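You operate a simulated robot arm through the tools that you are given. There is no shell and no other tool. Be economical: measure what you need, move in short steps, check, and stop when the job is done.

You run a simulated two-armed robot. Do the job below in one go: nothing can be reset, and whatever is moved stays where it is left.

JOB
Run the turner on fast and scour the tint off its right seam.
Fine: the seam on the turner's tube; use the green pad and put it back; switch the turner off after; leave the dial and the other seams. What is to be rubbed or washed off counts as gone when no trace of it is left.

Only the result counts: the job must be done as asked and must still hold three seconds after the hand-in. Knocking over, shifting, dropping, spilling or breaking anything else fails it.

ROBOT AND FRAMES
Two 7-joint arms with fingered hands on one trunk, on a base that drives. Base frame: it is fixed to the floor where the robot stands at the start and does not move with it; the origin is under the middle of the robot, x ahead of it, y to its left, z up; the surface under the hand at the start is at about z = 0.72. Units: m, degrees, N and s.
The left shoulder is at the start at [0.049, 0.185, 1.219], the right one opposite. With the tool pointing down near the work surface each hand reaches from about 0.1 to 0.78 m from the robot's upright axis, wherever it stands, measured 20 degrees to its own side. Places, roughly: dryer key [0.3, -0.3, 0.8]; green pad (6x5x5 cm) [0.3, 0.6, 0.7]; turner dial [0.5, 0.1, 0.9]; turner switch [0.4, 0, 0.9]; wash pump switch [0.8, -0.8, 0.8]. Payload 4 kg a hand.
Tool frame (each hand has its own): the origin (TCP) lies between the finger pads and is the grasp point; the fingertips stand 0.026 m ahead of it; z points along the fingers, y is the line along which they close. The gripper opens to 0.132 m. The gripper's body begins 0.073 m behind the TCP. The gripper is a hand of 3 fingers: y runs from the thumb to the fingers, the wrist lies at [0, 0, -0.224] in the tool frame.
Orientation is told as [roll, pitch, yaw] about the base's x, y, z axes, in that order, counted from this pose: with the fingers straight down and closing along the base's y, the tool's x points along the base's -x, its y along +y and its z along -z.

CONTROLS
- The arms move only by the tool drive_tool. It takes "left_motion", "right_motion" or both (then of equal length, played together; a hand with none holds still); each is a list of rows, each a list of 6 numbers: the shift along the base's x, y, z in units of 400 mm (1.0 is 400 mm), then the turn, a rotation vector about the base's x, y, z in units of 180 degrees (1.0 is 180 degrees). In form: [[x, y, z, rx, ry, rz], ...]. A call has 1 to 20 rows; each row is the pose to reach, as a shift and turn from the pose commanded when the call began. A call with a number of a shift or a turn outside -1 to 1 is refused whole. A row lasts 0.2 s, in which the tool goes at most 0.05 m and 8.6 degrees; a call with a longer step from one row to the next is refused whole. Where a pose cannot be reached the arm comes as near as it can. A force on the tool above 40 N (or 10 N above the force at the start of the call, whichever is more), or a blocked arm, ends the call early, and 0.2 s more pass. In this call time passes only in rows, and 0.2 s behind the last. It gives the time, the measured TCP pose, the force on the tool (base axes), the opening and the grip force at its end, in the units of the frame above (readings bear some noise), with the torque about the TCP (base axes, N m) and any sound that the robot's microphone picked up, and new pictures: "pictures" is both (left out), scene, wrist or none (wrist: the cameras of the hands that moved).
- Cameras (640 x 400 px; columns grow to the right, rows downward): "scene" is now at [0.1346, 0.026, 1.4309]; the picture's right is [0.29, -0.96, -0.03], its down [-0.70, -0.18, -0.69] and it looks along [0.66, 0.22, -0.72] (base axes); focal length 214 px, centre (320, 200). "left" rides on the left gripper at [-0.062, 0.003, -0.092] in its tool frame; the picture's right is [-0.05, -1.00, 0.00], its down [0.83, -0.04, -0.56] and it looks along [0.55, -0.03, 0.83] (tool axes); focal length 230 px, centre (320, 200). "right" rides on the right gripper at [0.062, 0.003, -0.092] in its tool frame; the picture's right is [-0.05, 1.00, 0.00], its down [-0.83, -0.04, -0.56] and it looks along [-0.55, -0.03, 0.83] (tool axes); focal length 230 px, centre (320, 200).
- move_column(by): slides the trunk up (or, below 0, down) by that many m; the arms and the scene camera ride with it, the base frame stays. It gives what a move gives, with no picture.
- base_move(legs): drives the robot by 1 to 6 legs, each [ahead, left, turn to the left] in m, m and degrees, along the robot's own axes; the way and the turn of a leg run together, so that a leg with both is an arc; at most 1.5 m and 180 degrees a leg. The arms and the cameras ride along, it lands a little off, and it stops where it bumps. It gives what a move gives, and a new picture of the scene camera.
- set_fingers(finger1, finger2, thumb_bend, hand): sets how far each is bent, from 0 (flat) to 1 (curled in); at 0.3 the hand is open as for a grip, at 0.7 the pads meet at the TCP. One left out holds its place. A second passes; each finger stops where it meets its share of the squeeze, and holds until it gets a number again. It is the only way to open and close the hand. It gives what a move gives, with no picture; readings hold the bend of each and the force on the fingers (four entries, about 0 where the hand has none), thumb and palm.
- turn_head(pan, tilt): turns the head with the scene camera to pan (to the left, within 86 degrees either way) and tilt (down, from -29 to 69), counted from straight ahead of the robot. It gives what a move gives, and a new picture of the scene camera.
- measure_at(camera, pixels): for up to 12 pixels [column, row] of the newest picture of that camera ("zoom" is the newest enlarged one), the place [x, y, z] in the base frame of the surface seen there, good to about 0.002 m. No time passes.
- zoom(camera, box): a new picture of the part [left, top, right, bottom] of that camera's present view, enlarged. No time passes.
- close_job(): hands the job in; it is judged then, once.

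Work in short steps. Measure before you move; look again where a grasp or a placing could have gone wrong, and mend it. You have 80 turns and 260 pictures in all, those below and enlarged ones among them. Open the grippers and draw the arms clear of the work before you hand the job in, unless the task says otherwise; then end with one line.

The tools are called as name(argument=value, ...) on one line, values as JSON. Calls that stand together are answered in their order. drive_tool: Moves the arms, as the interface text tells. Its arguments: {"type":"object","properties":{"left_motion":{"type":"array"},"right_motion":{"type":"array"},"pictures":{"type":"string","enum":["both","scene","wrist","none"]}},"required":[]} The other tools are called the same way: move_column (by) slides the trunk up or down; set_fingers (finger1, finger2, thumb_bend, hand) moves the fingers one by one; base_move (legs) drives the base; turn_head (pan, tilt) turns the head that bears the scene camera; measure_at (camera, pixels) gives the place of the surface under pixels of a picture; zoom (camera, box) takes an enlarged picture of a part of a camera's view; close_job () hands the job in.

At the start:

```text
time: 0.0
left_position: [0.4873, 0.5042, 1.2016]
left_ee_rot: [0.0, 0.1, 0.0]
left_ft_force: [0.5, -1.3, 0.8]
left_moment: [0.0, 0.01, 0.0]
left_grip_width: 0.1318
left_finger_force: 0.0
left_shape: jaw
left_bend: [0.3, 0.3, 0.3]
left_finger forces: [0.1, 0.0, 0.0, 0.0, 0.0, 0.1]
right_position: [0.5627, 0.0266, 1.2671]
right_ee_rot: [0.1, -0.1, -0.1]
right_ft_force: [0.2, 0.0, 0.2]
right_moment: [-0.03, 0.02, 0.03]
right_grip_width: 0.1322
right_finger_force: 0.1
right_shape: jaw
right_bend: [0.3, 0.3, 0.3]
right_finger forces: [0.0, 0.0, 0.0, 0.0, 0.1, 0.0]
trunk travel left (down, up): [-0.25, 0.212]
robot x, y, heading: [0.0023, 0.0058, 0.2]
head pan, tilt: [16.7, 39.9]
```

scene: 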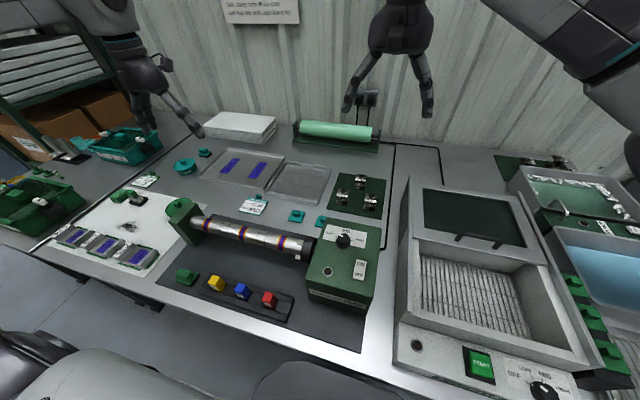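
right: 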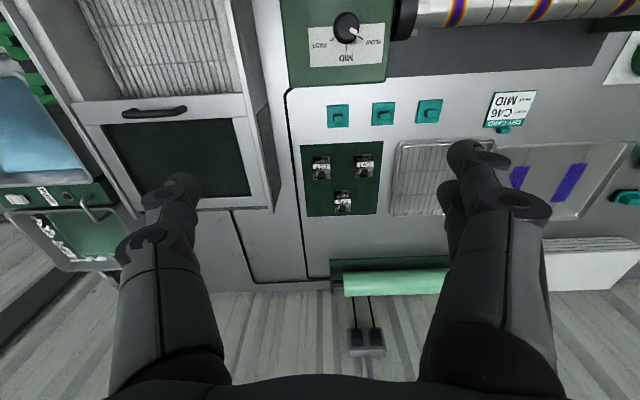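
left: 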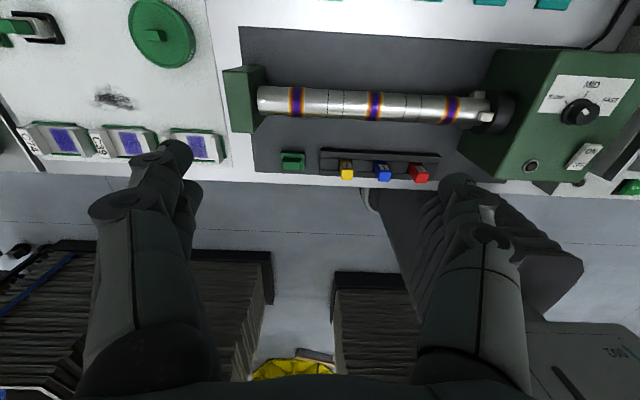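

The scene shows the turner with tube at (250,235), green pad near (186,277), dial at (343,240), switch at (360,270). I zoom on these and measure.

zoom(camera="scene", box=[150, 180, 390, 330])

zoom(camera="left", box=[220, 30, 640, 200])

measure_at(camera="left", pixels=[[293, 158], [293, 167], [296, 100], [375, 106], [450, 108], [580, 112], [585, 155], [530, 167], [270, 100], [470, 110], [346, 170], [411, 107]])

```text
2.67 times, centred on (270, 255) of scene
```

zoom: 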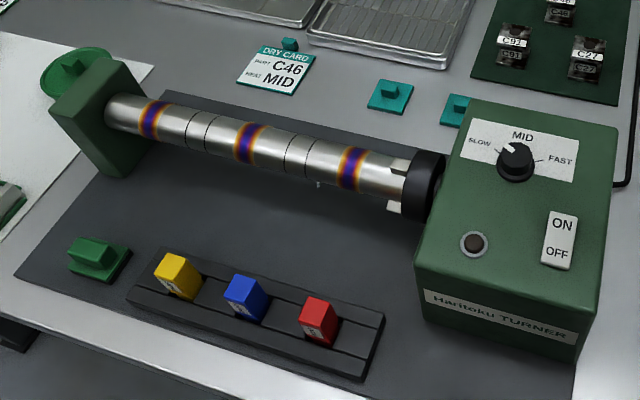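

```text
1.52 times, centred on (430, 115) of left
```

zoom: 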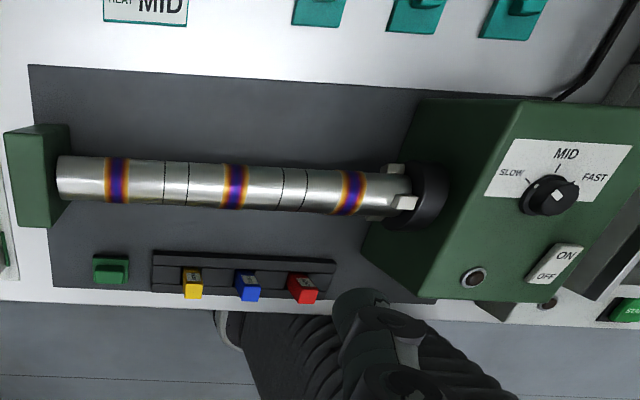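

```text
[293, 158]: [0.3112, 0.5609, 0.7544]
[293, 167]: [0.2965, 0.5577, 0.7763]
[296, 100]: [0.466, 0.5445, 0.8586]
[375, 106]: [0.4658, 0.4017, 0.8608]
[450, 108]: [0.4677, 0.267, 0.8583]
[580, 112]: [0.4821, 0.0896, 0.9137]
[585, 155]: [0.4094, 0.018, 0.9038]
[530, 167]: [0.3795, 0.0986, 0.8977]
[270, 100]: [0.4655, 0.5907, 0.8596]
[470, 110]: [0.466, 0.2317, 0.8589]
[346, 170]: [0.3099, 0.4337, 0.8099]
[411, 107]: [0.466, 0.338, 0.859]
```

Right seam is at y≈0.267. I zoom on the dial, switch and pad for detail.

zoom(camera="scene", box=[310, 215, 390, 290])

zoom(camera="left", box=[520, 60, 640, 180])

zoom(camera="right", box=[290, 0, 410, 80])

zoom(camera="left", box=[250, 130, 350, 190])

```text
5.33 times, centred on (350, 252) of scene
```

zoom: 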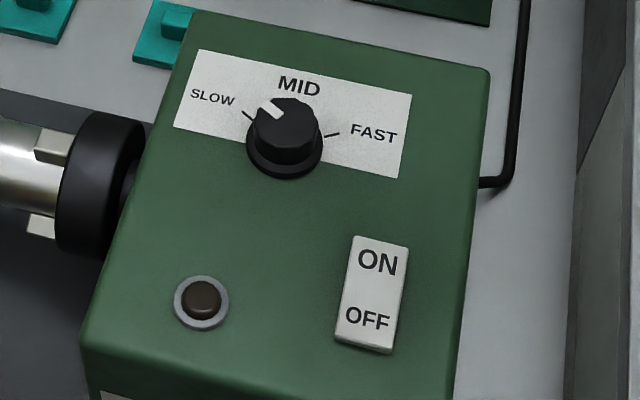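

```text
3.33 times, centred on (580, 120) of left
```

zoom: 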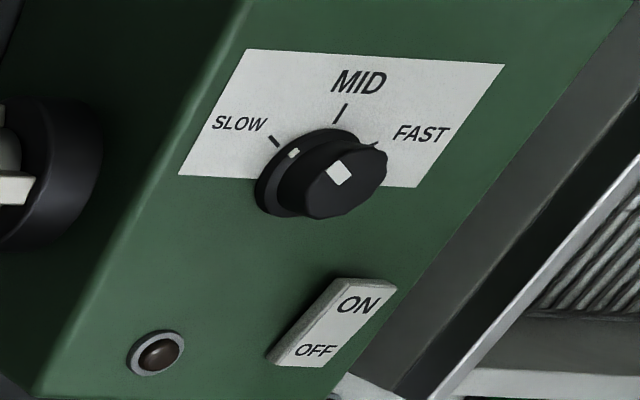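

```text
5.00 times, centred on (350, 40) of right
```

zoom: 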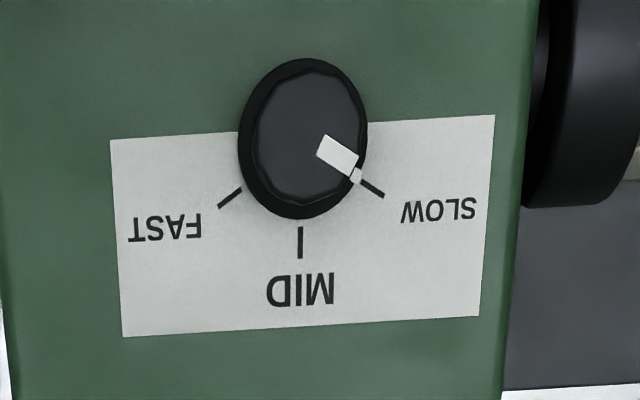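

```text
6.40 times, centred on (300, 160) of left
```

zoom: 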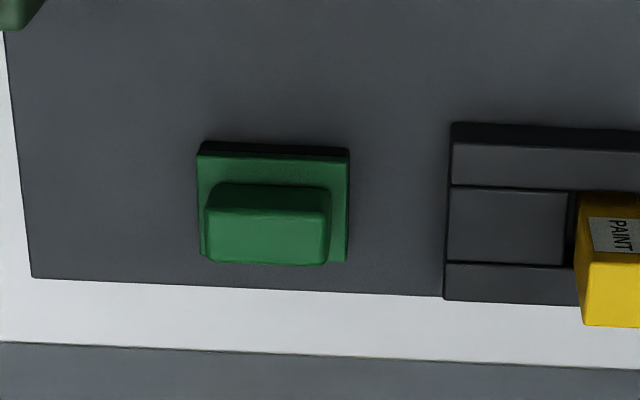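

The dial is at SLOW and must be turned clockwise to FAST. I zoom again on the panel so as to measure with fine pixels.

zoom(camera="scene", box=[310, 215, 390, 290])

measure_at(camera="zoom", pixels=[[220, 40], [460, 90], [120, 320], [430, 370], [285, 120], [268, 107], [285, 170], [378, 262], [367, 320], [352, 295], [390, 295], [120, 180]])

measure_at(camera="right", pixels=[[344, 28], [352, 29], [345, 50], [335, 40], [363, 38], [405, 18]])

measure_at(camera="left", pixels=[[283, 163], [302, 164], [292, 165], [292, 169], [283, 155], [303, 157], [292, 180], [310, 165], [240, 95], [245, 125], [448, 97], [450, 118]])

```text
5.33 times, centred on (350, 252) of scene
```

zoom: 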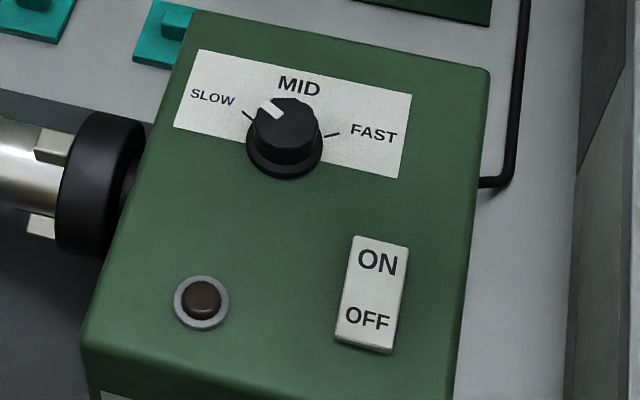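

```text
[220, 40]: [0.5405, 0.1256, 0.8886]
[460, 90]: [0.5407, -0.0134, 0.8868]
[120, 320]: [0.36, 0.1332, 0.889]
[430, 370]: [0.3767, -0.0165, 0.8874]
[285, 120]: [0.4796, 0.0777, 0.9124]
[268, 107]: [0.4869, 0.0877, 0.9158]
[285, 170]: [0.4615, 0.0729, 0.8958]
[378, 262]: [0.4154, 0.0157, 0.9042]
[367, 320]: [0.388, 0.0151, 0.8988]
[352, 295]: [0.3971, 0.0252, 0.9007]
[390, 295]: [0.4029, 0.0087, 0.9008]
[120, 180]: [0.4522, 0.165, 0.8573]
```

```text
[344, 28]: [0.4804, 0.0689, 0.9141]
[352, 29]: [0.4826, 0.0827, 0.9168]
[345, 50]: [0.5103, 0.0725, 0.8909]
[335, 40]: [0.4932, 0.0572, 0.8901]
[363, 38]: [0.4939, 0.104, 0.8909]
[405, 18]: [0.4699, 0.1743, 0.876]
```

```text
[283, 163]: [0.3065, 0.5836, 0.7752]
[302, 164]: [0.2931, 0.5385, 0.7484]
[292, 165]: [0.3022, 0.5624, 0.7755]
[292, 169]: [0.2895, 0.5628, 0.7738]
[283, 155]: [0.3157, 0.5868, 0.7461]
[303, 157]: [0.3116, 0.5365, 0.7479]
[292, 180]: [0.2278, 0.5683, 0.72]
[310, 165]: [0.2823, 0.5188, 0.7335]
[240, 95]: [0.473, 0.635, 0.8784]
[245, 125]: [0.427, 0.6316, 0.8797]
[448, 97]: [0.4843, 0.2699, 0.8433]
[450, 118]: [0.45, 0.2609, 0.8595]
```

The panel is flat at z≈0.888, the knob centre ≈[0.480,0.075], top 0.914. I bring the right hand over the knob at z 1.02, turned +60° for a 120° clockwise swing.

drive_tool(right_motion=[[-0.026, 0.015, -0.077, 0, 0, 0.042], [-0.052, 0.03, -0.154, 0, 0, 0.083], [-0.078, 0.045, -0.231, 0, 0, 0.125], [-0.104, 0.06, -0.308, 0, 0, 0.167], [-0.13, 0.075, -0.386, 0, 0, 0.208], [-0.156, 0.09, -0.463, 0, 0, 0.25], [-0.182, 0.105, -0.54, 0, 0, 0.292], [-0.207, 0.121, -0.618, 0, 0, 0.333]], pictures="both")

set_fingers(hand="right", finger1=0.45, finger2=0.45, thumb_bend=0.45)

zoom(camera="scene", box=[240, 90, 480, 290])

zoom(camera="right", box=[120, 0, 520, 260])

```text
time: 1.8
left_position: [0.4862, 0.504, 1.202]
left_ee_rot: [0.1, 0.1, 0.1]
left_ft_force: [0.3, -0.2, -0.2]
left_moment: [0.01, -0.01, 0.0]
left_grip_width: 0.1317
left_finger_force: 0.1
left_shape: jaw
left_bend: [0.3, 0.3, 0.3]
left_finger forces: [0.0, 0.0, 0.0, 0.0, 0.0, 0.0]
right_position: [0.481, 0.0756, 1.0205]
right_ee_rot: [0.0, -0.1, 60.1]
right_ft_force: [-0.3, 0.4, 0.5]
right_moment: [-0.04, 0.02, 0.03]
right_grip_width: 0.1318
right_finger_force: 0.0
right_shape: jaw
right_bend: [0.3, 0.3, 0.3]
right_finger forces: [0.0, 0.0, 0.0, 0.0, 0.0, 0.0]
trunk travel left (down, up): [-0.25, 0.212]
robot x, y, heading: [0.0013, 0.0022, -0.1]
head pan, tilt: [16.7, 39.9]
```

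scene: 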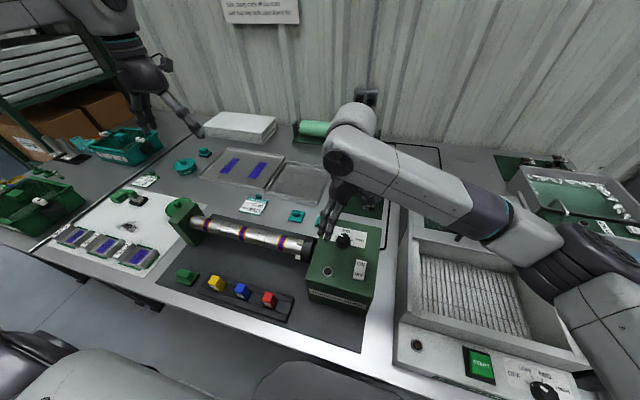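
right: 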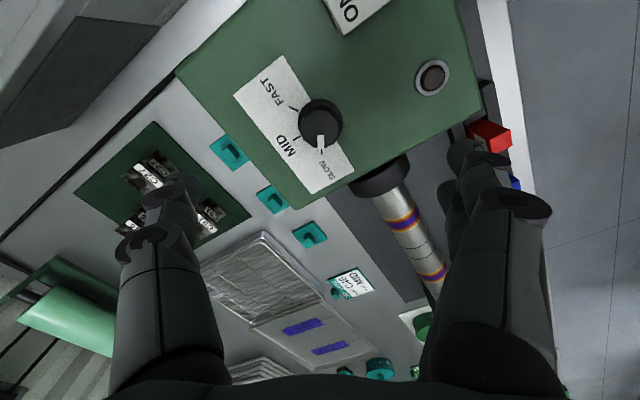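

```text
time: 2.8
left_position: [0.4878, 0.5041, 1.2022]
left_ee_rot: [0.0, 0.0, 0.0]
left_ft_force: [-0.5, 0.3, 0.5]
left_moment: [-0.01, 0.03, 0.01]
left_grip_width: 0.1319
left_finger_force: 0.0
left_shape: jaw
left_bend: [0.3, 0.3, 0.3]
left_finger forces: [0.0, 0.1, 0.1, 0.0, 0.0, 0.1]
right_position: [0.4813, 0.0772, 1.0205]
right_ee_rot: [-0.1, 0.0, 59.9]
right_ft_force: [0.8, -0.4, -0.4]
right_moment: [-0.02, -0.02, -0.02]
right_grip_width: 0.0853
right_finger_force: 0.0
right_shape: fingers
right_bend: [0.45, 0.45, 0.45]
right_finger forces: [0.0, 0.0, 0.0, 0.0, 0.0, 0.0]
trunk travel left (down, up): [-0.25, 0.212]
robot x, y, heading: [0.0019, 0.0004, 0.2]
head pan, tilt: [16.7, 39.9]
```

```text
2.00 times, centred on (360, 190) of scene
```

zoom: 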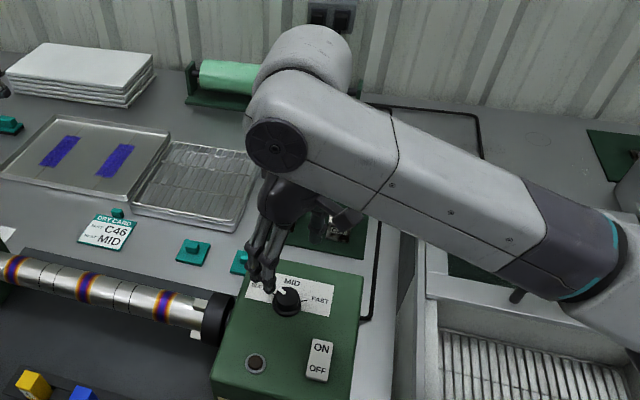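

```text
1.54 times, centred on (320, 130) of right
```

zoom: 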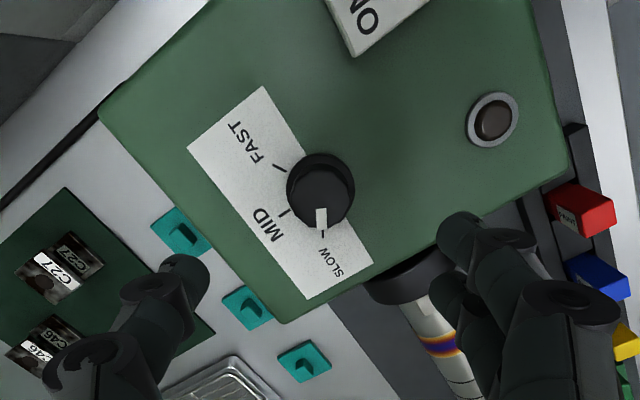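

The wrist zoom shows the knob around (320,190). I measure its edges.

measure_at(camera="zoom", pixels=[[320, 158], [349, 182], [293, 182], [320, 180], [320, 225], [290, 205], [350, 200], [305, 218]])

zoom(camera="right", box=[280, 80, 360, 160])

```text
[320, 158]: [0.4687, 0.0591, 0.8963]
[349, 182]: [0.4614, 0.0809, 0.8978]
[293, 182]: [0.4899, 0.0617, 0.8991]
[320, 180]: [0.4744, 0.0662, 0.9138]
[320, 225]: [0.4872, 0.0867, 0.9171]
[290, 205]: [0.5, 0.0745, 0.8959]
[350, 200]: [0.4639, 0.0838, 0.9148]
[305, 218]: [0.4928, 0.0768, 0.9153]
```

```text
5.00 times, centred on (320, 120) of right
```

zoom: 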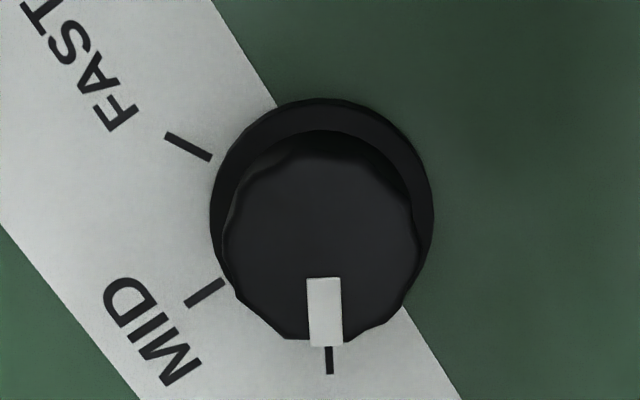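

measure_at(camera="zoom", pixels=[[322, 238], [322, 165], [240, 240], [405, 240], [325, 330], [322, 105], [215, 210], [428, 210]])

```text
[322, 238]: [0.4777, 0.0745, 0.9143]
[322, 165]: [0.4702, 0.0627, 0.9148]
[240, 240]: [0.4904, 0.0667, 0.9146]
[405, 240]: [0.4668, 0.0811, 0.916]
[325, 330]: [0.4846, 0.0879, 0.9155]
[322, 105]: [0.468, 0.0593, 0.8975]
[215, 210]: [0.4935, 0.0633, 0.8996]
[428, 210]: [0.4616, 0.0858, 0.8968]
```

Knob centre ≈[0.478,0.0745], knob top 0.915, flange top 0.899. I lower the open hand to TCP z 0.928 and close gently.

drive_tool(right_motion=[[-0.005, -0.002, -0.1, 0, 0, 0], [-0.005, -0.002, -0.19, 0, 0, 0], [-0.006, -0.003, -0.23, 0, 0, 0]], pictures="wrist")

zoom(camera="right", box=[120, 0, 520, 260])

zoom(camera="scene", box=[290, 190, 390, 290])

```text
time: 3.6
left_position: [0.4874, 0.5057, 1.2017]
left_ee_rot: [0.0, 0.0, 0.0]
left_ft_force: [0.3, 0.1, -0.4]
left_moment: [-0.01, 0.0, -0.05]
left_grip_width: 0.132
left_finger_force: 0.1
left_shape: jaw
left_bend: [0.3, 0.3, 0.3]
left_finger forces: [0.0, 0.0, 0.0, 0.0, 0.0, 0.0]
right_position: [0.4783, 0.0746, 0.928]
right_ee_rot: [0.1, -0.1, 59.9]
right_ft_force: [1.0, -0.7, -0.8]
right_moment: [-0.01, 0.01, -0.01]
right_grip_width: 0.0854
right_finger_force: 0.0
right_shape: fingers
right_bend: [0.45, 0.45, 0.45]
right_finger forces: [0.0, 0.1, 0.1, 0.1, 0.1, 0.0]
trunk travel left (down, up): [-0.25, 0.212]
robot x, y, heading: [0.0011, -0.0019, -0.1]
head pan, tilt: [16.7, 39.9]
```

right: 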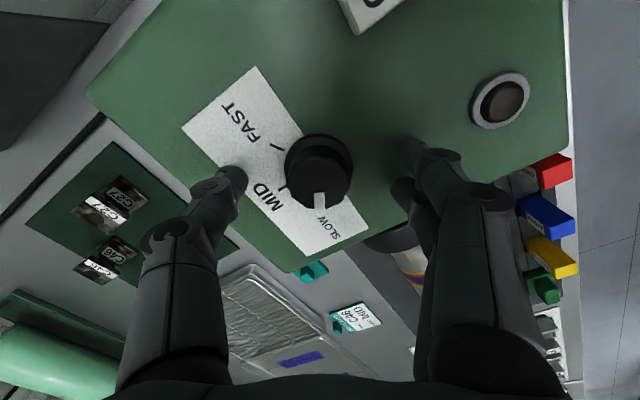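

```text
1.54 times, centred on (320, 130) of right
```

zoom: 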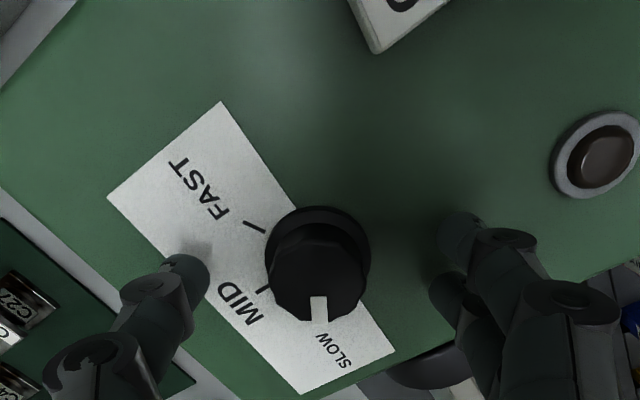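

```text
4.00 times, centred on (340, 240) of scene
```

zoom: 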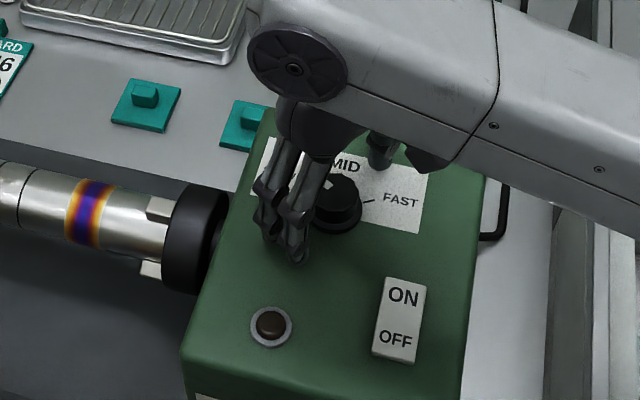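

The fingers straddle the knob. I close on it.

set_fingers(hand="right", finger1=0.68, finger2=0.68, thumb_bend=0.68)

zoom(camera="right", box=[220, 60, 460, 220])

```text
time: 4.6
left_position: [0.4874, 0.5045, 1.202]
left_ee_rot: [0.0, 0.0, 0.0]
left_ft_force: [-1.0, 0.7, 0.3]
left_moment: [0.03, -0.01, -0.02]
left_grip_width: 0.1318
left_finger_force: 0.1
left_shape: jaw
left_bend: [0.3, 0.3, 0.3]
left_finger forces: [0.1, 0.1, 0.1, 0.0, 0.0, 0.1]
right_position: [0.4792, 0.0743, 0.9297]
right_ee_rot: [0.1, 0.0, 59.8]
right_ft_force: [2.2, -1.4, -2.0]
right_moment: [-0.05, -0.03, 0.0]
right_grip_width: 0.0288
right_finger_force: 8.3
right_shape: fingers
right_bend: [0.63, 0.63, 0.64]
right_finger forces: [3.2, 3.7, 0.0, 0.1, 9.3, 0.1]
trunk travel left (down, up): [-0.25, 0.212]
robot x, y, heading: [0.0019, -0.0007, -0.1]
head pan, tilt: [16.7, 39.9]
```

```text
2.50 times, centred on (340, 140) of right
```

zoom: 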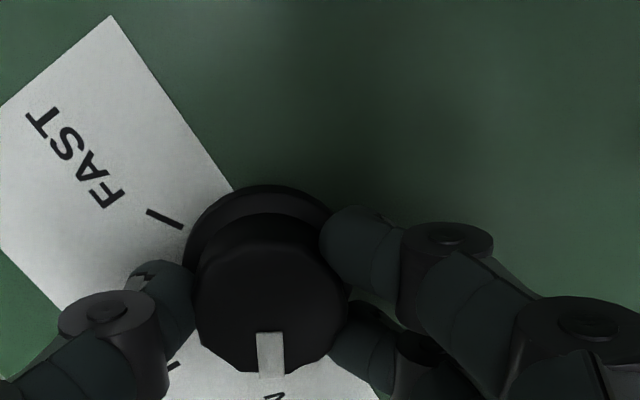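

Grip is good (width 0.029, 8 N). I turn it clockwise by 119° in steps.

drive_tool(right_motion=[[0, 0, 0, 0, 0, -0.047], [0, 0, 0, 0, 0, -0.094], [0, 0, 0, 0, 0, -0.141], [0, 0, 0, 0, 0, -0.188], [0, 0, 0, 0, 0, -0.235], [0, 0, 0, 0, 0, -0.282], [0, 0, 0, 0, 0, -0.329], [0, 0, 0, 0, 0, -0.376], [0, 0, 0, 0, 0, -0.423], [0, 0, 0, 0, 0, -0.47], [0, 0, 0, 0, 0, -0.517], [0, 0, 0, 0, 0, -0.564], [0, 0, 0, 0, 0, -0.611], [0, 0, 0, 0, 0, -0.661]], pictures="wrist")

zoom(camera="right", box=[220, 60, 460, 220])

```text
refused: row 14 steps farther than a row can; nothing moved
```

```text
2.50 times, centred on (340, 140) of right
```

zoom: 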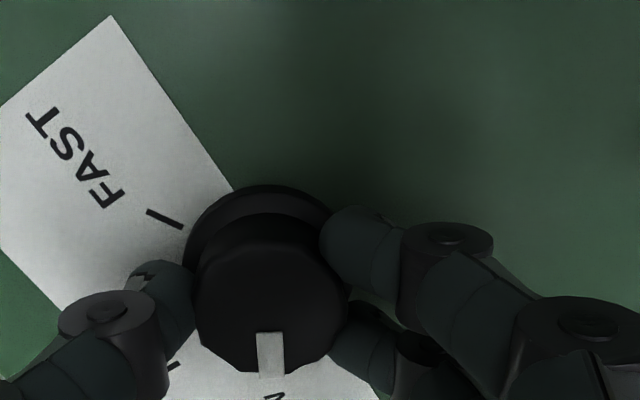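

The last step was a touch too long; same turn with 15 rows.

drive_tool(right_motion=[[0, 0, 0, 0, 0, -0.044], [0, 0, 0, 0, 0, -0.088], [0, 0, 0, 0, 0, -0.132], [0, 0, 0, 0, 0, -0.176], [0, 0, 0, 0, 0, -0.22], [0, 0, 0, 0, 0, -0.264], [0, 0, 0, 0, 0, -0.308], [0, 0, 0, 0, 0, -0.352], [0, 0, 0, 0, 0, -0.396], [0, 0, 0, 0, 0, -0.44], [0, 0, 0, 0, 0, -0.484], [0, 0, 0, 0, 0, -0.528], [0, 0, 0, 0, 0, -0.572], [0, 0, 0, 0, 0, -0.616], [0, 0, 0, 0, 0, -0.66]], pictures="wrist")

zoom(camera="right", box=[220, 60, 460, 220])

```text
time: 7.8
left_position: [0.4878, 0.5047, 1.2016]
left_ee_rot: [-0.1, 0.0, 0.1]
left_ft_force: [-0.6, -0.2, 0.1]
left_moment: [0.02, 0.01, -0.01]
left_grip_width: 0.132
left_finger_force: 0.1
left_shape: jaw
left_bend: [0.3, 0.3, 0.3]
left_finger forces: [0.0, 0.0, 0.1, 0.1, 0.0, 0.0]
right_position: [0.4777, 0.0772, 0.9293]
right_ee_rot: [0.1, 0.1, -59.1]
right_ft_force: [5.9, -0.8, 6.2]
right_moment: [0.05, -0.18, -0.03]
right_grip_width: 0.0283
right_finger_force: 9.6
right_shape: fingers
right_bend: [0.64, 0.63, 0.65]
right_finger forces: [5.6, 7.3, 0.1, 0.0, 7.0, 0.0]
trunk travel left (down, up): [-0.25, 0.212]
robot x, y, heading: [-0.0026, 0.0026, 0.1]
head pan, tilt: [16.7, 39.9]
```

right: 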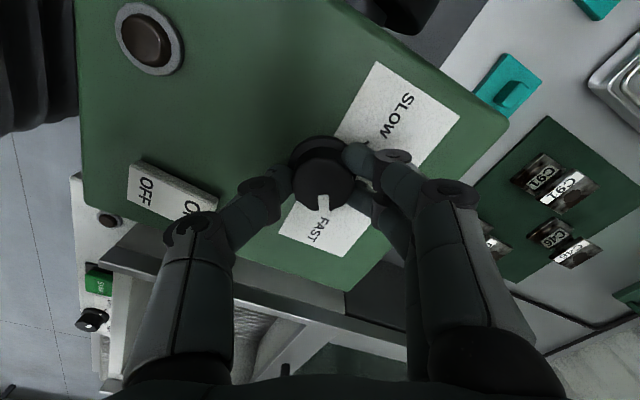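

```text
2.50 times, centred on (340, 140) of right
```

zoom: 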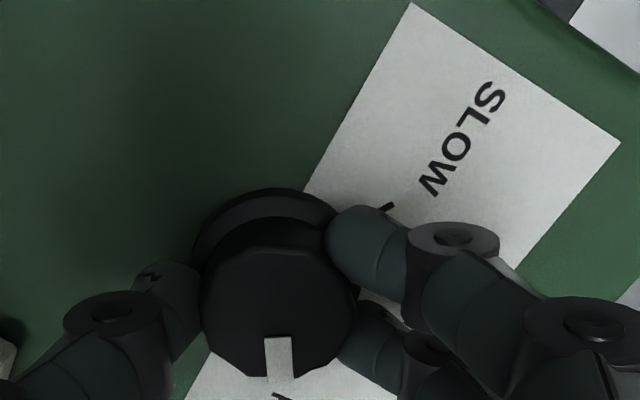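

The pointer has come to FAST. I release partly, then lift straight up and check.

set_fingers(hand="right", finger1=0.5, finger2=0.5, thumb_bend=0.5)

drive_tool(right_motion=[[0, 0, 0.1, 0, 0, 0], [0, 0, 0.2, 0, 0, 0]], pictures="wrist")

zoom(camera="right", box=[100, 40, 420, 240])

```text
time: 8.8
left_position: [0.4869, 0.5046, 1.2019]
left_ee_rot: [0.0, 0.0, 0.0]
left_ft_force: [-1.7, 0.6, -0.2]
left_moment: [-0.03, -0.03, 0.01]
left_grip_width: 0.132
left_finger_force: 0.1
left_shape: jaw
left_bend: [0.3, 0.3, 0.3]
left_finger forces: [0.1, 0.0, 0.1, 0.0, 0.0, 0.0]
right_position: [0.4774, 0.0754, 0.9275]
right_ee_rot: [-0.1, 0.0, -58.9]
right_ft_force: [0.2, -0.2, 0.0]
right_moment: [0.01, 0.02, 0.0]
right_grip_width: 0.0669
right_finger_force: 0.0
right_shape: fingers
right_bend: [0.5, 0.5, 0.5]
right_finger forces: [0.0, 0.1, 0.0, 0.0, 0.0, 0.0]
trunk travel left (down, up): [-0.25, 0.212]
robot x, y, heading: [-0.0007, -0.0006, 0.1]
head pan, tilt: [16.7, 39.9]
```

```text
time: 9.4
left_position: [0.4876, 0.505, 1.2025]
left_ee_rot: [-0.2, 0.0, 0.0]
left_ft_force: [0.3, 0.6, 0.5]
left_moment: [0.0, 0.0, 0.01]
left_grip_width: 0.1318
left_finger_force: 0.0
left_shape: jaw
left_bend: [0.3, 0.3, 0.3]
left_finger forces: [0.0, 0.0, 0.1, 0.0, 0.0, 0.0]
right_position: [0.4767, 0.0777, 1.0073]
right_ee_rot: [-0.2, 0.0, -58.7]
right_ft_force: [0.0, 0.3, -0.3]
right_moment: [-0.01, 0.01, 0.0]
right_grip_width: 0.0674
right_finger_force: 0.0
right_shape: fingers
right_bend: [0.5, 0.5, 0.5]
right_finger forces: [0.0, 0.1, 0.1, 0.0, 0.0, 0.1]
trunk travel left (down, up): [-0.25, 0.212]
robot x, y, heading: [0.0006, -0.0013, -0.1]
head pan, tilt: [16.7, 39.9]
```

right: 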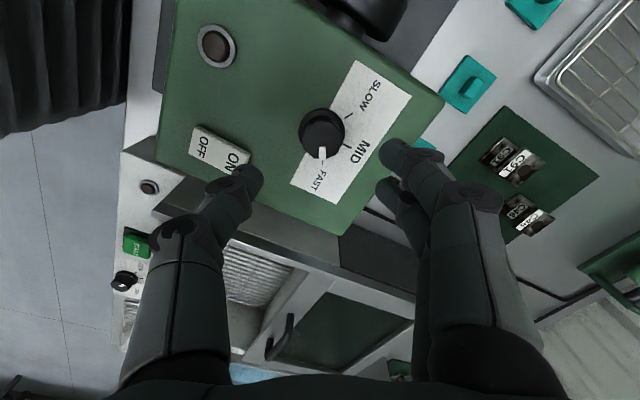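

```text
2.00 times, centred on (260, 140) of right
```

zoom: 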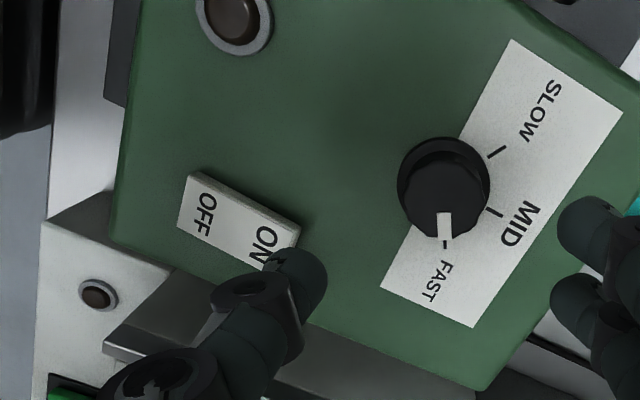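

The dial now points to FAST. I close the right hand into a compact tip and bring it above the ON end of the rocker, at yaw -90.

set_fingers(hand="right", finger1=0.7, finger2=0.7, thumb_bend=0.7)

drive_tool(right_motion=[[-0.035, -0.037, 0, 0, 0, -0.043], [-0.07, -0.074, 0, 0, 0, -0.086], [-0.105, -0.11, 0, 0, 0, -0.129], [-0.14, -0.1475, -0.06, 0, 0, -0.172], [-0.14, -0.1475, -0.14, 0, 0, -0.172]], pictures="both")

zoom(camera="scene", box=[290, 190, 410, 300])

zoom(camera="right", box=[200, 60, 440, 220])

```text
time: 10.4
left_position: [0.4876, 0.5049, 1.2032]
left_ee_rot: [0.0, 0.0, 0.1]
left_ft_force: [0.3, -0.4, 0.6]
left_moment: [-0.02, 0.01, 0.01]
left_grip_width: 0.1319
left_finger_force: 0.1
left_shape: jaw
left_bend: [0.3, 0.3, 0.3]
left_finger forces: [0.0, 0.0, 0.0, 0.0, 0.0, 0.0]
right_position: [0.4776, 0.0778, 1.0062]
right_ee_rot: [0.0, 0.1, -58.8]
right_ft_force: [0.3, -0.1, -0.7]
right_moment: [-0.01, 0.01, 0.02]
right_grip_width: 0.0062
right_finger_force: 0.2
right_shape: fingers
right_bend: [0.7, 0.7, 0.7]
right_finger forces: [0.1, 0.0, 0.1, 0.1, 0.0, 0.1]
trunk travel left (down, up): [-0.25, 0.212]
robot x, y, heading: [0.0022, -0.0029, -0.1]
head pan, tilt: [16.7, 39.9]
```

```text
time: 11.6
left_position: [0.4876, 0.5043, 1.2015]
left_ee_rot: [0.0, 0.1, 0.0]
left_ft_force: [-0.3, 0.5, -0.1]
left_moment: [0.04, 0.01, 0.01]
left_grip_width: 0.1318
left_finger_force: 0.1
left_shape: jaw
left_bend: [0.3, 0.3, 0.3]
left_finger forces: [0.1, 0.0, 0.0, 0.1, 0.0, 0.0]
right_position: [0.4236, 0.0171, 0.9487]
right_ee_rot: [0.1, 0.0, -89.9]
right_ft_force: [0.1, -0.6, 0.1]
right_moment: [-0.01, 0.02, 0.01]
right_grip_width: 0.006
right_finger_force: 0.0
right_shape: fingers
right_bend: [0.7, 0.7, 0.7]
right_finger forces: [0.1, 0.0, 0.0, 0.0, 0.0, 0.0]
trunk travel left (down, up): [-0.25, 0.212]
robot x, y, heading: [-0.0008, -0.0005, -0.1]
head pan, tilt: [16.7, 39.9]
```

scene: 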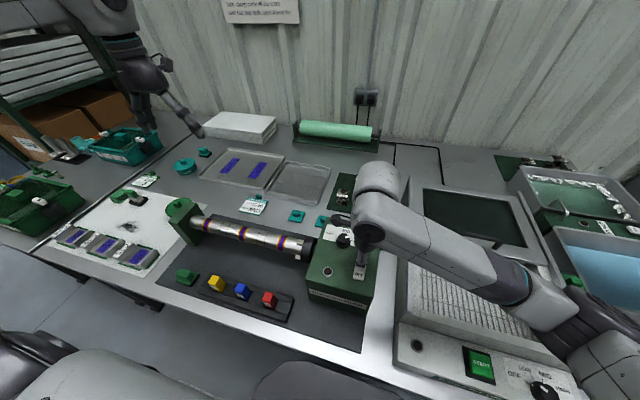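
right: 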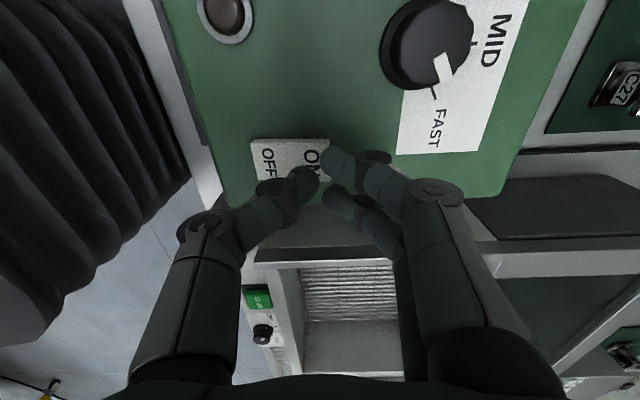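

```text
3.64 times, centred on (350, 245) of scene
```

zoom: 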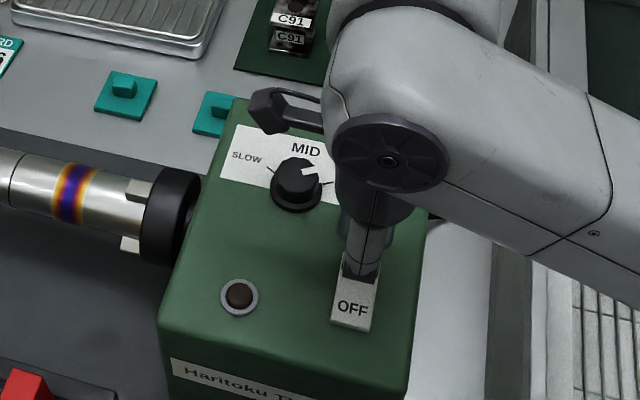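

```text
2.50 times, centred on (320, 140) of right
```

zoom: 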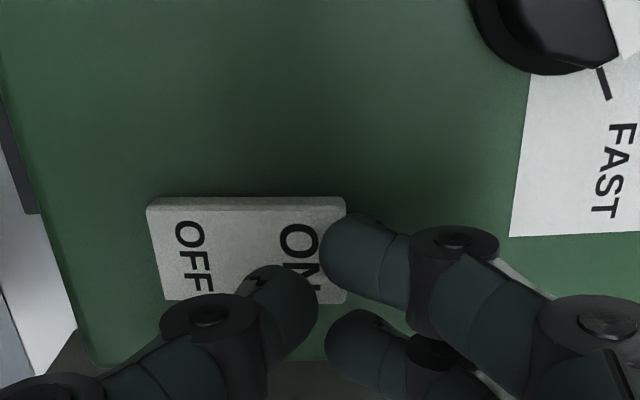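

The thumb tip is above "ON". I press down in small steps, then lift.

drive_tool(right_motion=[[0, 0, -0.03, 0, 0, 0], [0, 0, -0.042, 0, 0, 0], [0, 0, -0.054, 0, 0, 0], [0, 0, -0.064, 0, 0, 0], [0, 0, -0.07, 0, 0, 0]], pictures="wrist")

```text
time: 12.8
left_position: [0.4854, 0.5049, 1.204]
left_ee_rot: [-0.1, 0.0, -0.1]
left_ft_force: [-0.1, 0.2, 0.4]
left_moment: [-0.05, -0.02, 0.03]
left_grip_width: 0.1318
left_finger_force: 0.0
left_shape: jaw
left_bend: [0.3, 0.3, 0.3]
left_finger forces: [0.0, 0.1, 0.0, 0.0, 0.1, 0.1]
right_position: [0.4212, 0.017, 0.9259]
right_ee_rot: [0.2, 0.1, -89.7]
right_ft_force: [-5.4, 0.7, 20.3]
right_moment: [-0.01, 0.27, 0.03]
right_grip_width: 0.0036
right_finger_force: 10.5
right_shape: fingers
right_bend: [0.7, 0.7, 0.71]
right_finger forces: [0.0, 0.2, 0.1, 0.0, 19.4, 0.0]
trunk travel left (down, up): [-0.25, 0.212]
robot x, y, heading: [-0.0008, -0.0001, 0.1]
head pan, tilt: [16.7, 39.9]
```

right: 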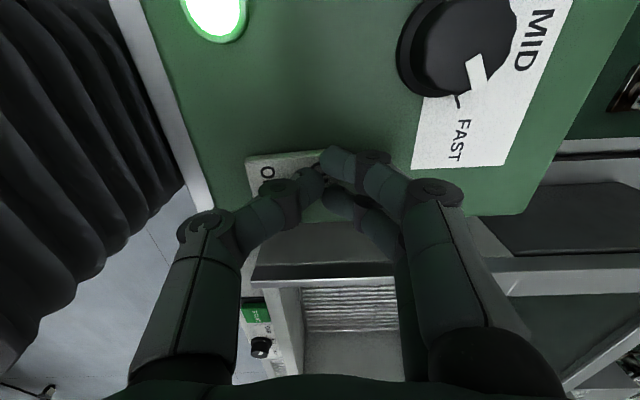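

The lamp is lit: the turner runs. I lift the right hand clear and bring the left hand over the pad, yaw +90.

drive_tool(right_motion=[[0, 0, 0.05, 0, 0, 0], [0, 0, 0.1, 0, 0, 0], [0, 0, 0.15, 0, 0, 0], [0, 0, 0.2, 0, 0, 0], [0, -0.05, 0.25, 0, 0, 0], [0, -0.1, 0.25, 0, 0, 0], [0, -0.15, 0.25, 0, 0, 0], [0, -0.2, 0.25, 0, 0, 0], [0, -0.25, 0.25, 0, 0, 0], [0, -0.25, 0.25, 0, 0, 0], [0, -0.25, 0.25, 0, 0, 0], [0, -0.25, 0.25, 0, 0, 0]], left_motion=[[-0.04, 0.012, -0.05, 0, 0, 0.042], [-0.08, 0.024, -0.1, 0, 0, 0.084], [-0.12, 0.036, -0.15, 0, 0, 0.125], [-0.16, 0.048, -0.2, 0, 0, 0.167], [-0.2, 0.06, -0.25, 0, 0, 0.208], [-0.24, 0.074, -0.3, 0, 0, 0.25], [-0.28, 0.086, -0.35, 0, 0, 0.292], [-0.32, 0.1, -0.4, 0, 0, 0.333], [-0.36, 0.112, -0.46, 0, 0, 0.375], [-0.4, 0.125, -0.52, 0, 0, 0.417], [-0.43, 0.137, -0.58, 0, 0, 0.458], [-0.46, 0.147, -0.63, 0, 0, 0.5]], pictures="both")

zoom(camera="left", box=[200, 60, 440, 220])

zoom(camera="scene", box=[160, 180, 400, 330])

```text
time: 15.4
left_position: [0.3034, 0.5635, 0.9495]
left_ee_rot: [0.0, 0.0, 90.2]
left_ft_force: [-0.9, -0.3, -0.4]
left_moment: [0.03, -0.02, 0.03]
left_grip_width: 0.1317
left_finger_force: 0.0
left_shape: jaw
left_bend: [0.3, 0.3, 0.3]
left_finger forces: [0.0, 0.1, 0.1, 0.0, 0.1, 0.0]
right_position: [0.421, -0.0844, 1.0231]
right_ee_rot: [0.0, 0.0, -89.7]
right_ft_force: [-0.4, -0.5, 0.0]
right_moment: [0.01, -0.02, -0.01]
right_grip_width: 0.0057
right_finger_force: 0.0
right_shape: fingers
right_bend: [0.7, 0.7, 0.7]
right_finger forces: [0.0, 0.0, 0.1, 0.1, 0.1, 0.0]
trunk travel left (down, up): [-0.25, 0.212]
robot x, y, heading: [0.0009, 0.0034, -0.3]
head pan, tilt: [16.7, 39.9]
```

scene: 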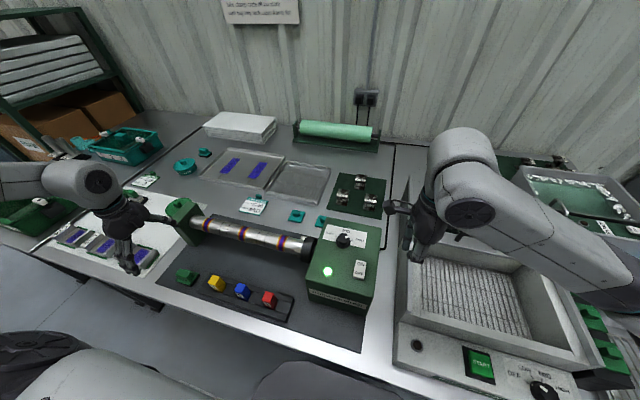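
right: 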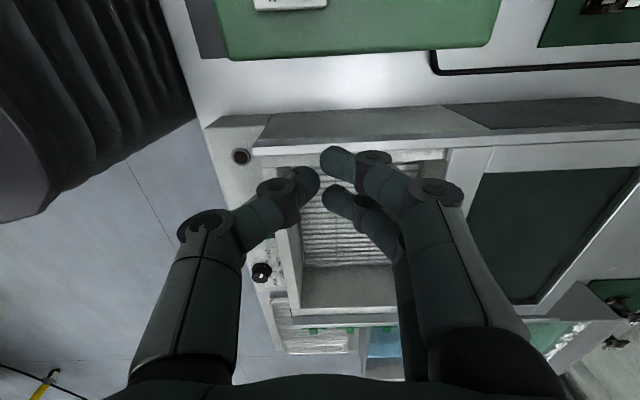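
left: 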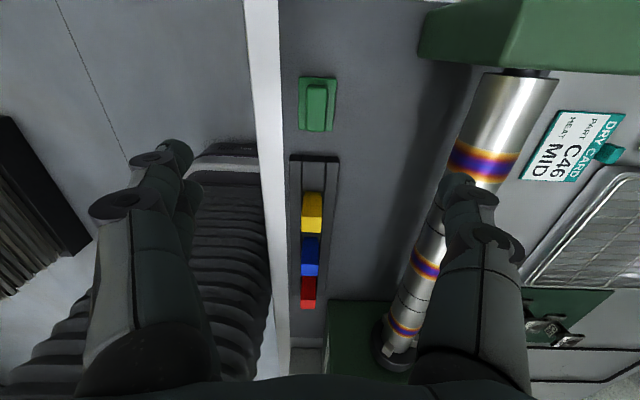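

```text
2.50 times, centred on (320, 140) of left
```

zoom: 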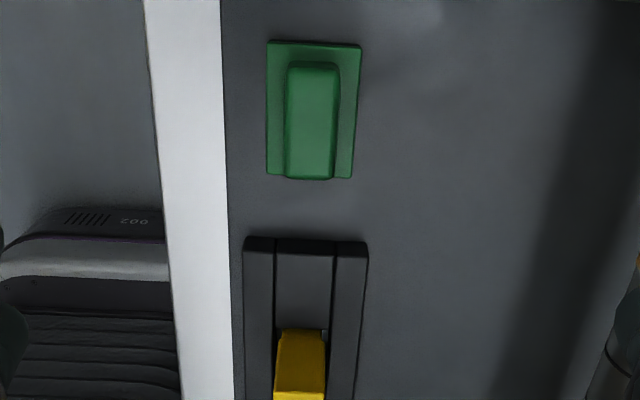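

```text
2.67 times, centred on (280, 255) of scene
```

zoom: 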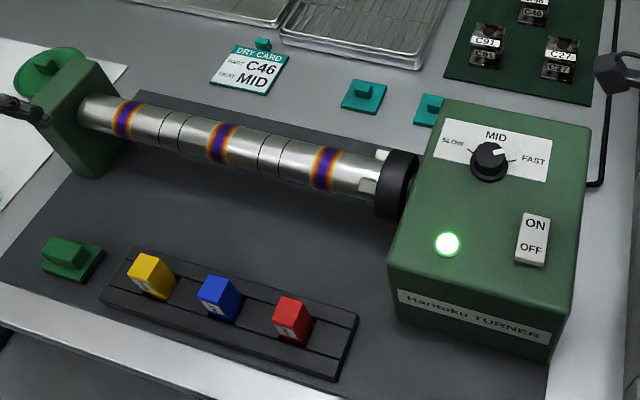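

The rig shows FAST with lamp on. I measure the pad's handle edges in the left picture.

measure_at(camera="left", pixels=[[308, 105], [326, 105], [317, 88], [317, 125], [317, 105], [301, 80], [334, 82], [300, 126], [331, 127], [302, 105], [333, 105], [317, 129]])

zoom(camera="left", box=[270, 60, 370, 150])

```text
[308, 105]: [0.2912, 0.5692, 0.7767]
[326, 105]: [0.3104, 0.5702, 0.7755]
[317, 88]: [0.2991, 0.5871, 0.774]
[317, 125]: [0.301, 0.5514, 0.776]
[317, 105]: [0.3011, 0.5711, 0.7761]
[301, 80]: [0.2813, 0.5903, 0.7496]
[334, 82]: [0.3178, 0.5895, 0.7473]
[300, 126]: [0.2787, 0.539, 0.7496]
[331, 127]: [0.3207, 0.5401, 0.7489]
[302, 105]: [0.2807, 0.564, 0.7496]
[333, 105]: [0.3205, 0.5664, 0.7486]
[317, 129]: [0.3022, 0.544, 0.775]
```

```text
4.44 times, centred on (320, 105) of left
```

zoom: 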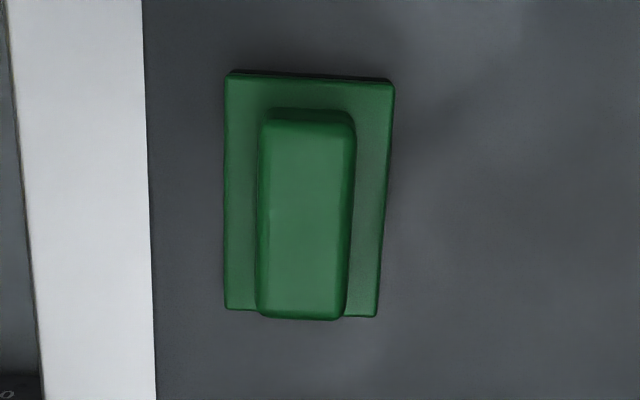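

Handle centre is [0.301,0.565], top 0.776, plate top 0.749. I lower the open left hand to TCP z 0.779 and close across x.

drive_tool(left_motion=[[-0.006, 0.005, -0.11, 0, 0, 0], [-0.006, 0.005, -0.22, 0, 0, 0], [-0.006, 0.005, -0.33, 0, 0, 0], [-0.006, 0.005, -0.4, 0, 0, 0], [-0.006, 0.005, -0.426, 0, 0, 0]], pictures="wrist")

set_fingers(hand="left", finger1=0.72, finger2=0.72, thumb_bend=0.72)

zoom(camera="left", box=[200, 60, 440, 220])

```text
time: 16.6
left_position: [0.2996, 0.5632, 0.7795]
left_ee_rot: [0.0, -0.1, 90.1]
left_ft_force: [-0.2, 0.4, 0.5]
left_moment: [0.0, 0.02, 0.01]
left_grip_width: 0.132
left_finger_force: 0.0
left_shape: jaw
left_bend: [0.3, 0.3, 0.3]
left_finger forces: [0.0, 0.0, 0.0, 0.0, 0.1, 0.0]
right_position: [0.4231, -0.0831, 1.0236]
right_ee_rot: [-0.1, 0.1, -89.8]
right_ft_force: [0.2, -0.7, -0.4]
right_moment: [0.03, -0.01, -0.02]
right_grip_width: 0.0058
right_finger_force: 0.1
right_shape: fingers
right_bend: [0.7, 0.7, 0.7]
right_finger forces: [0.0, 0.0, 0.1, 0.0, 0.0, 0.0]
trunk travel left (down, up): [-0.25, 0.212]
robot x, y, heading: [-0.0047, -0.0005, 0.0]
head pan, tilt: [16.7, 39.9]
```

left: 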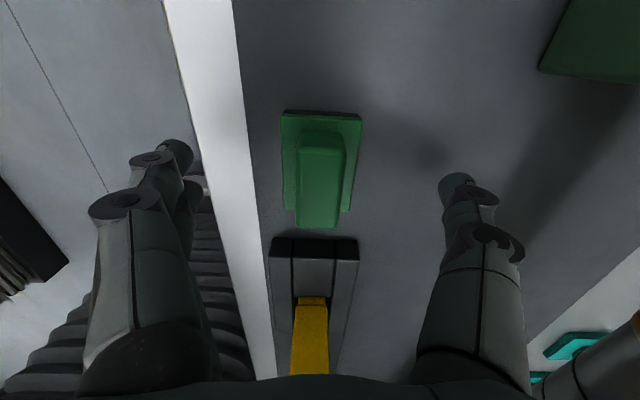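

```text
time: 17.6
left_position: [0.2994, 0.5644, 0.7791]
left_ee_rot: [0.0, 0.0, 90.0]
left_ft_force: [0.4, 0.0, -0.2]
left_moment: [0.0, 0.04, 0.01]
left_grip_width: 0.0273
left_finger_force: 13.4
left_shape: fingers
left_bend: [0.64, 0.64, 0.65]
left_finger forces: [6.9, 6.9, 0.1, 0.0, 13.8, 0.0]
right_position: [0.4231, -0.0837, 1.0239]
right_ee_rot: [0.0, -0.1, -89.8]
right_ft_force: [0.1, -0.3, -0.4]
right_moment: [-0.05, -0.02, -0.01]
right_grip_width: 0.0056
right_finger_force: 0.2
right_shape: fingers
right_bend: [0.7, 0.7, 0.7]
right_finger forces: [0.0, 0.0, 0.0, 0.0, 0.1, 0.0]
trunk travel left (down, up): [-0.25, 0.212]
robot x, y, heading: [-0.0002, 0.0004, -0.1]
head pan, tilt: [16.7, 39.9]
```

```text
2.50 times, centred on (320, 140) of left
```

zoom: 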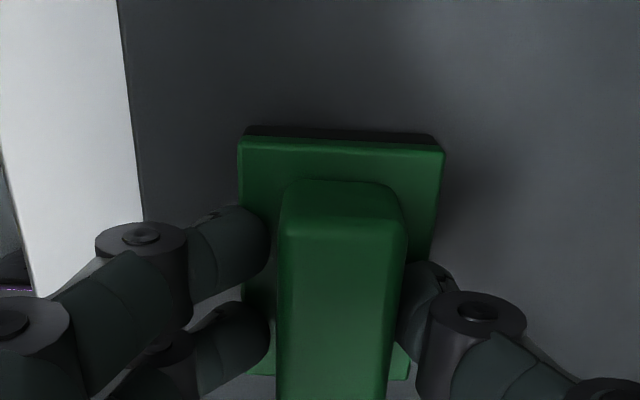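

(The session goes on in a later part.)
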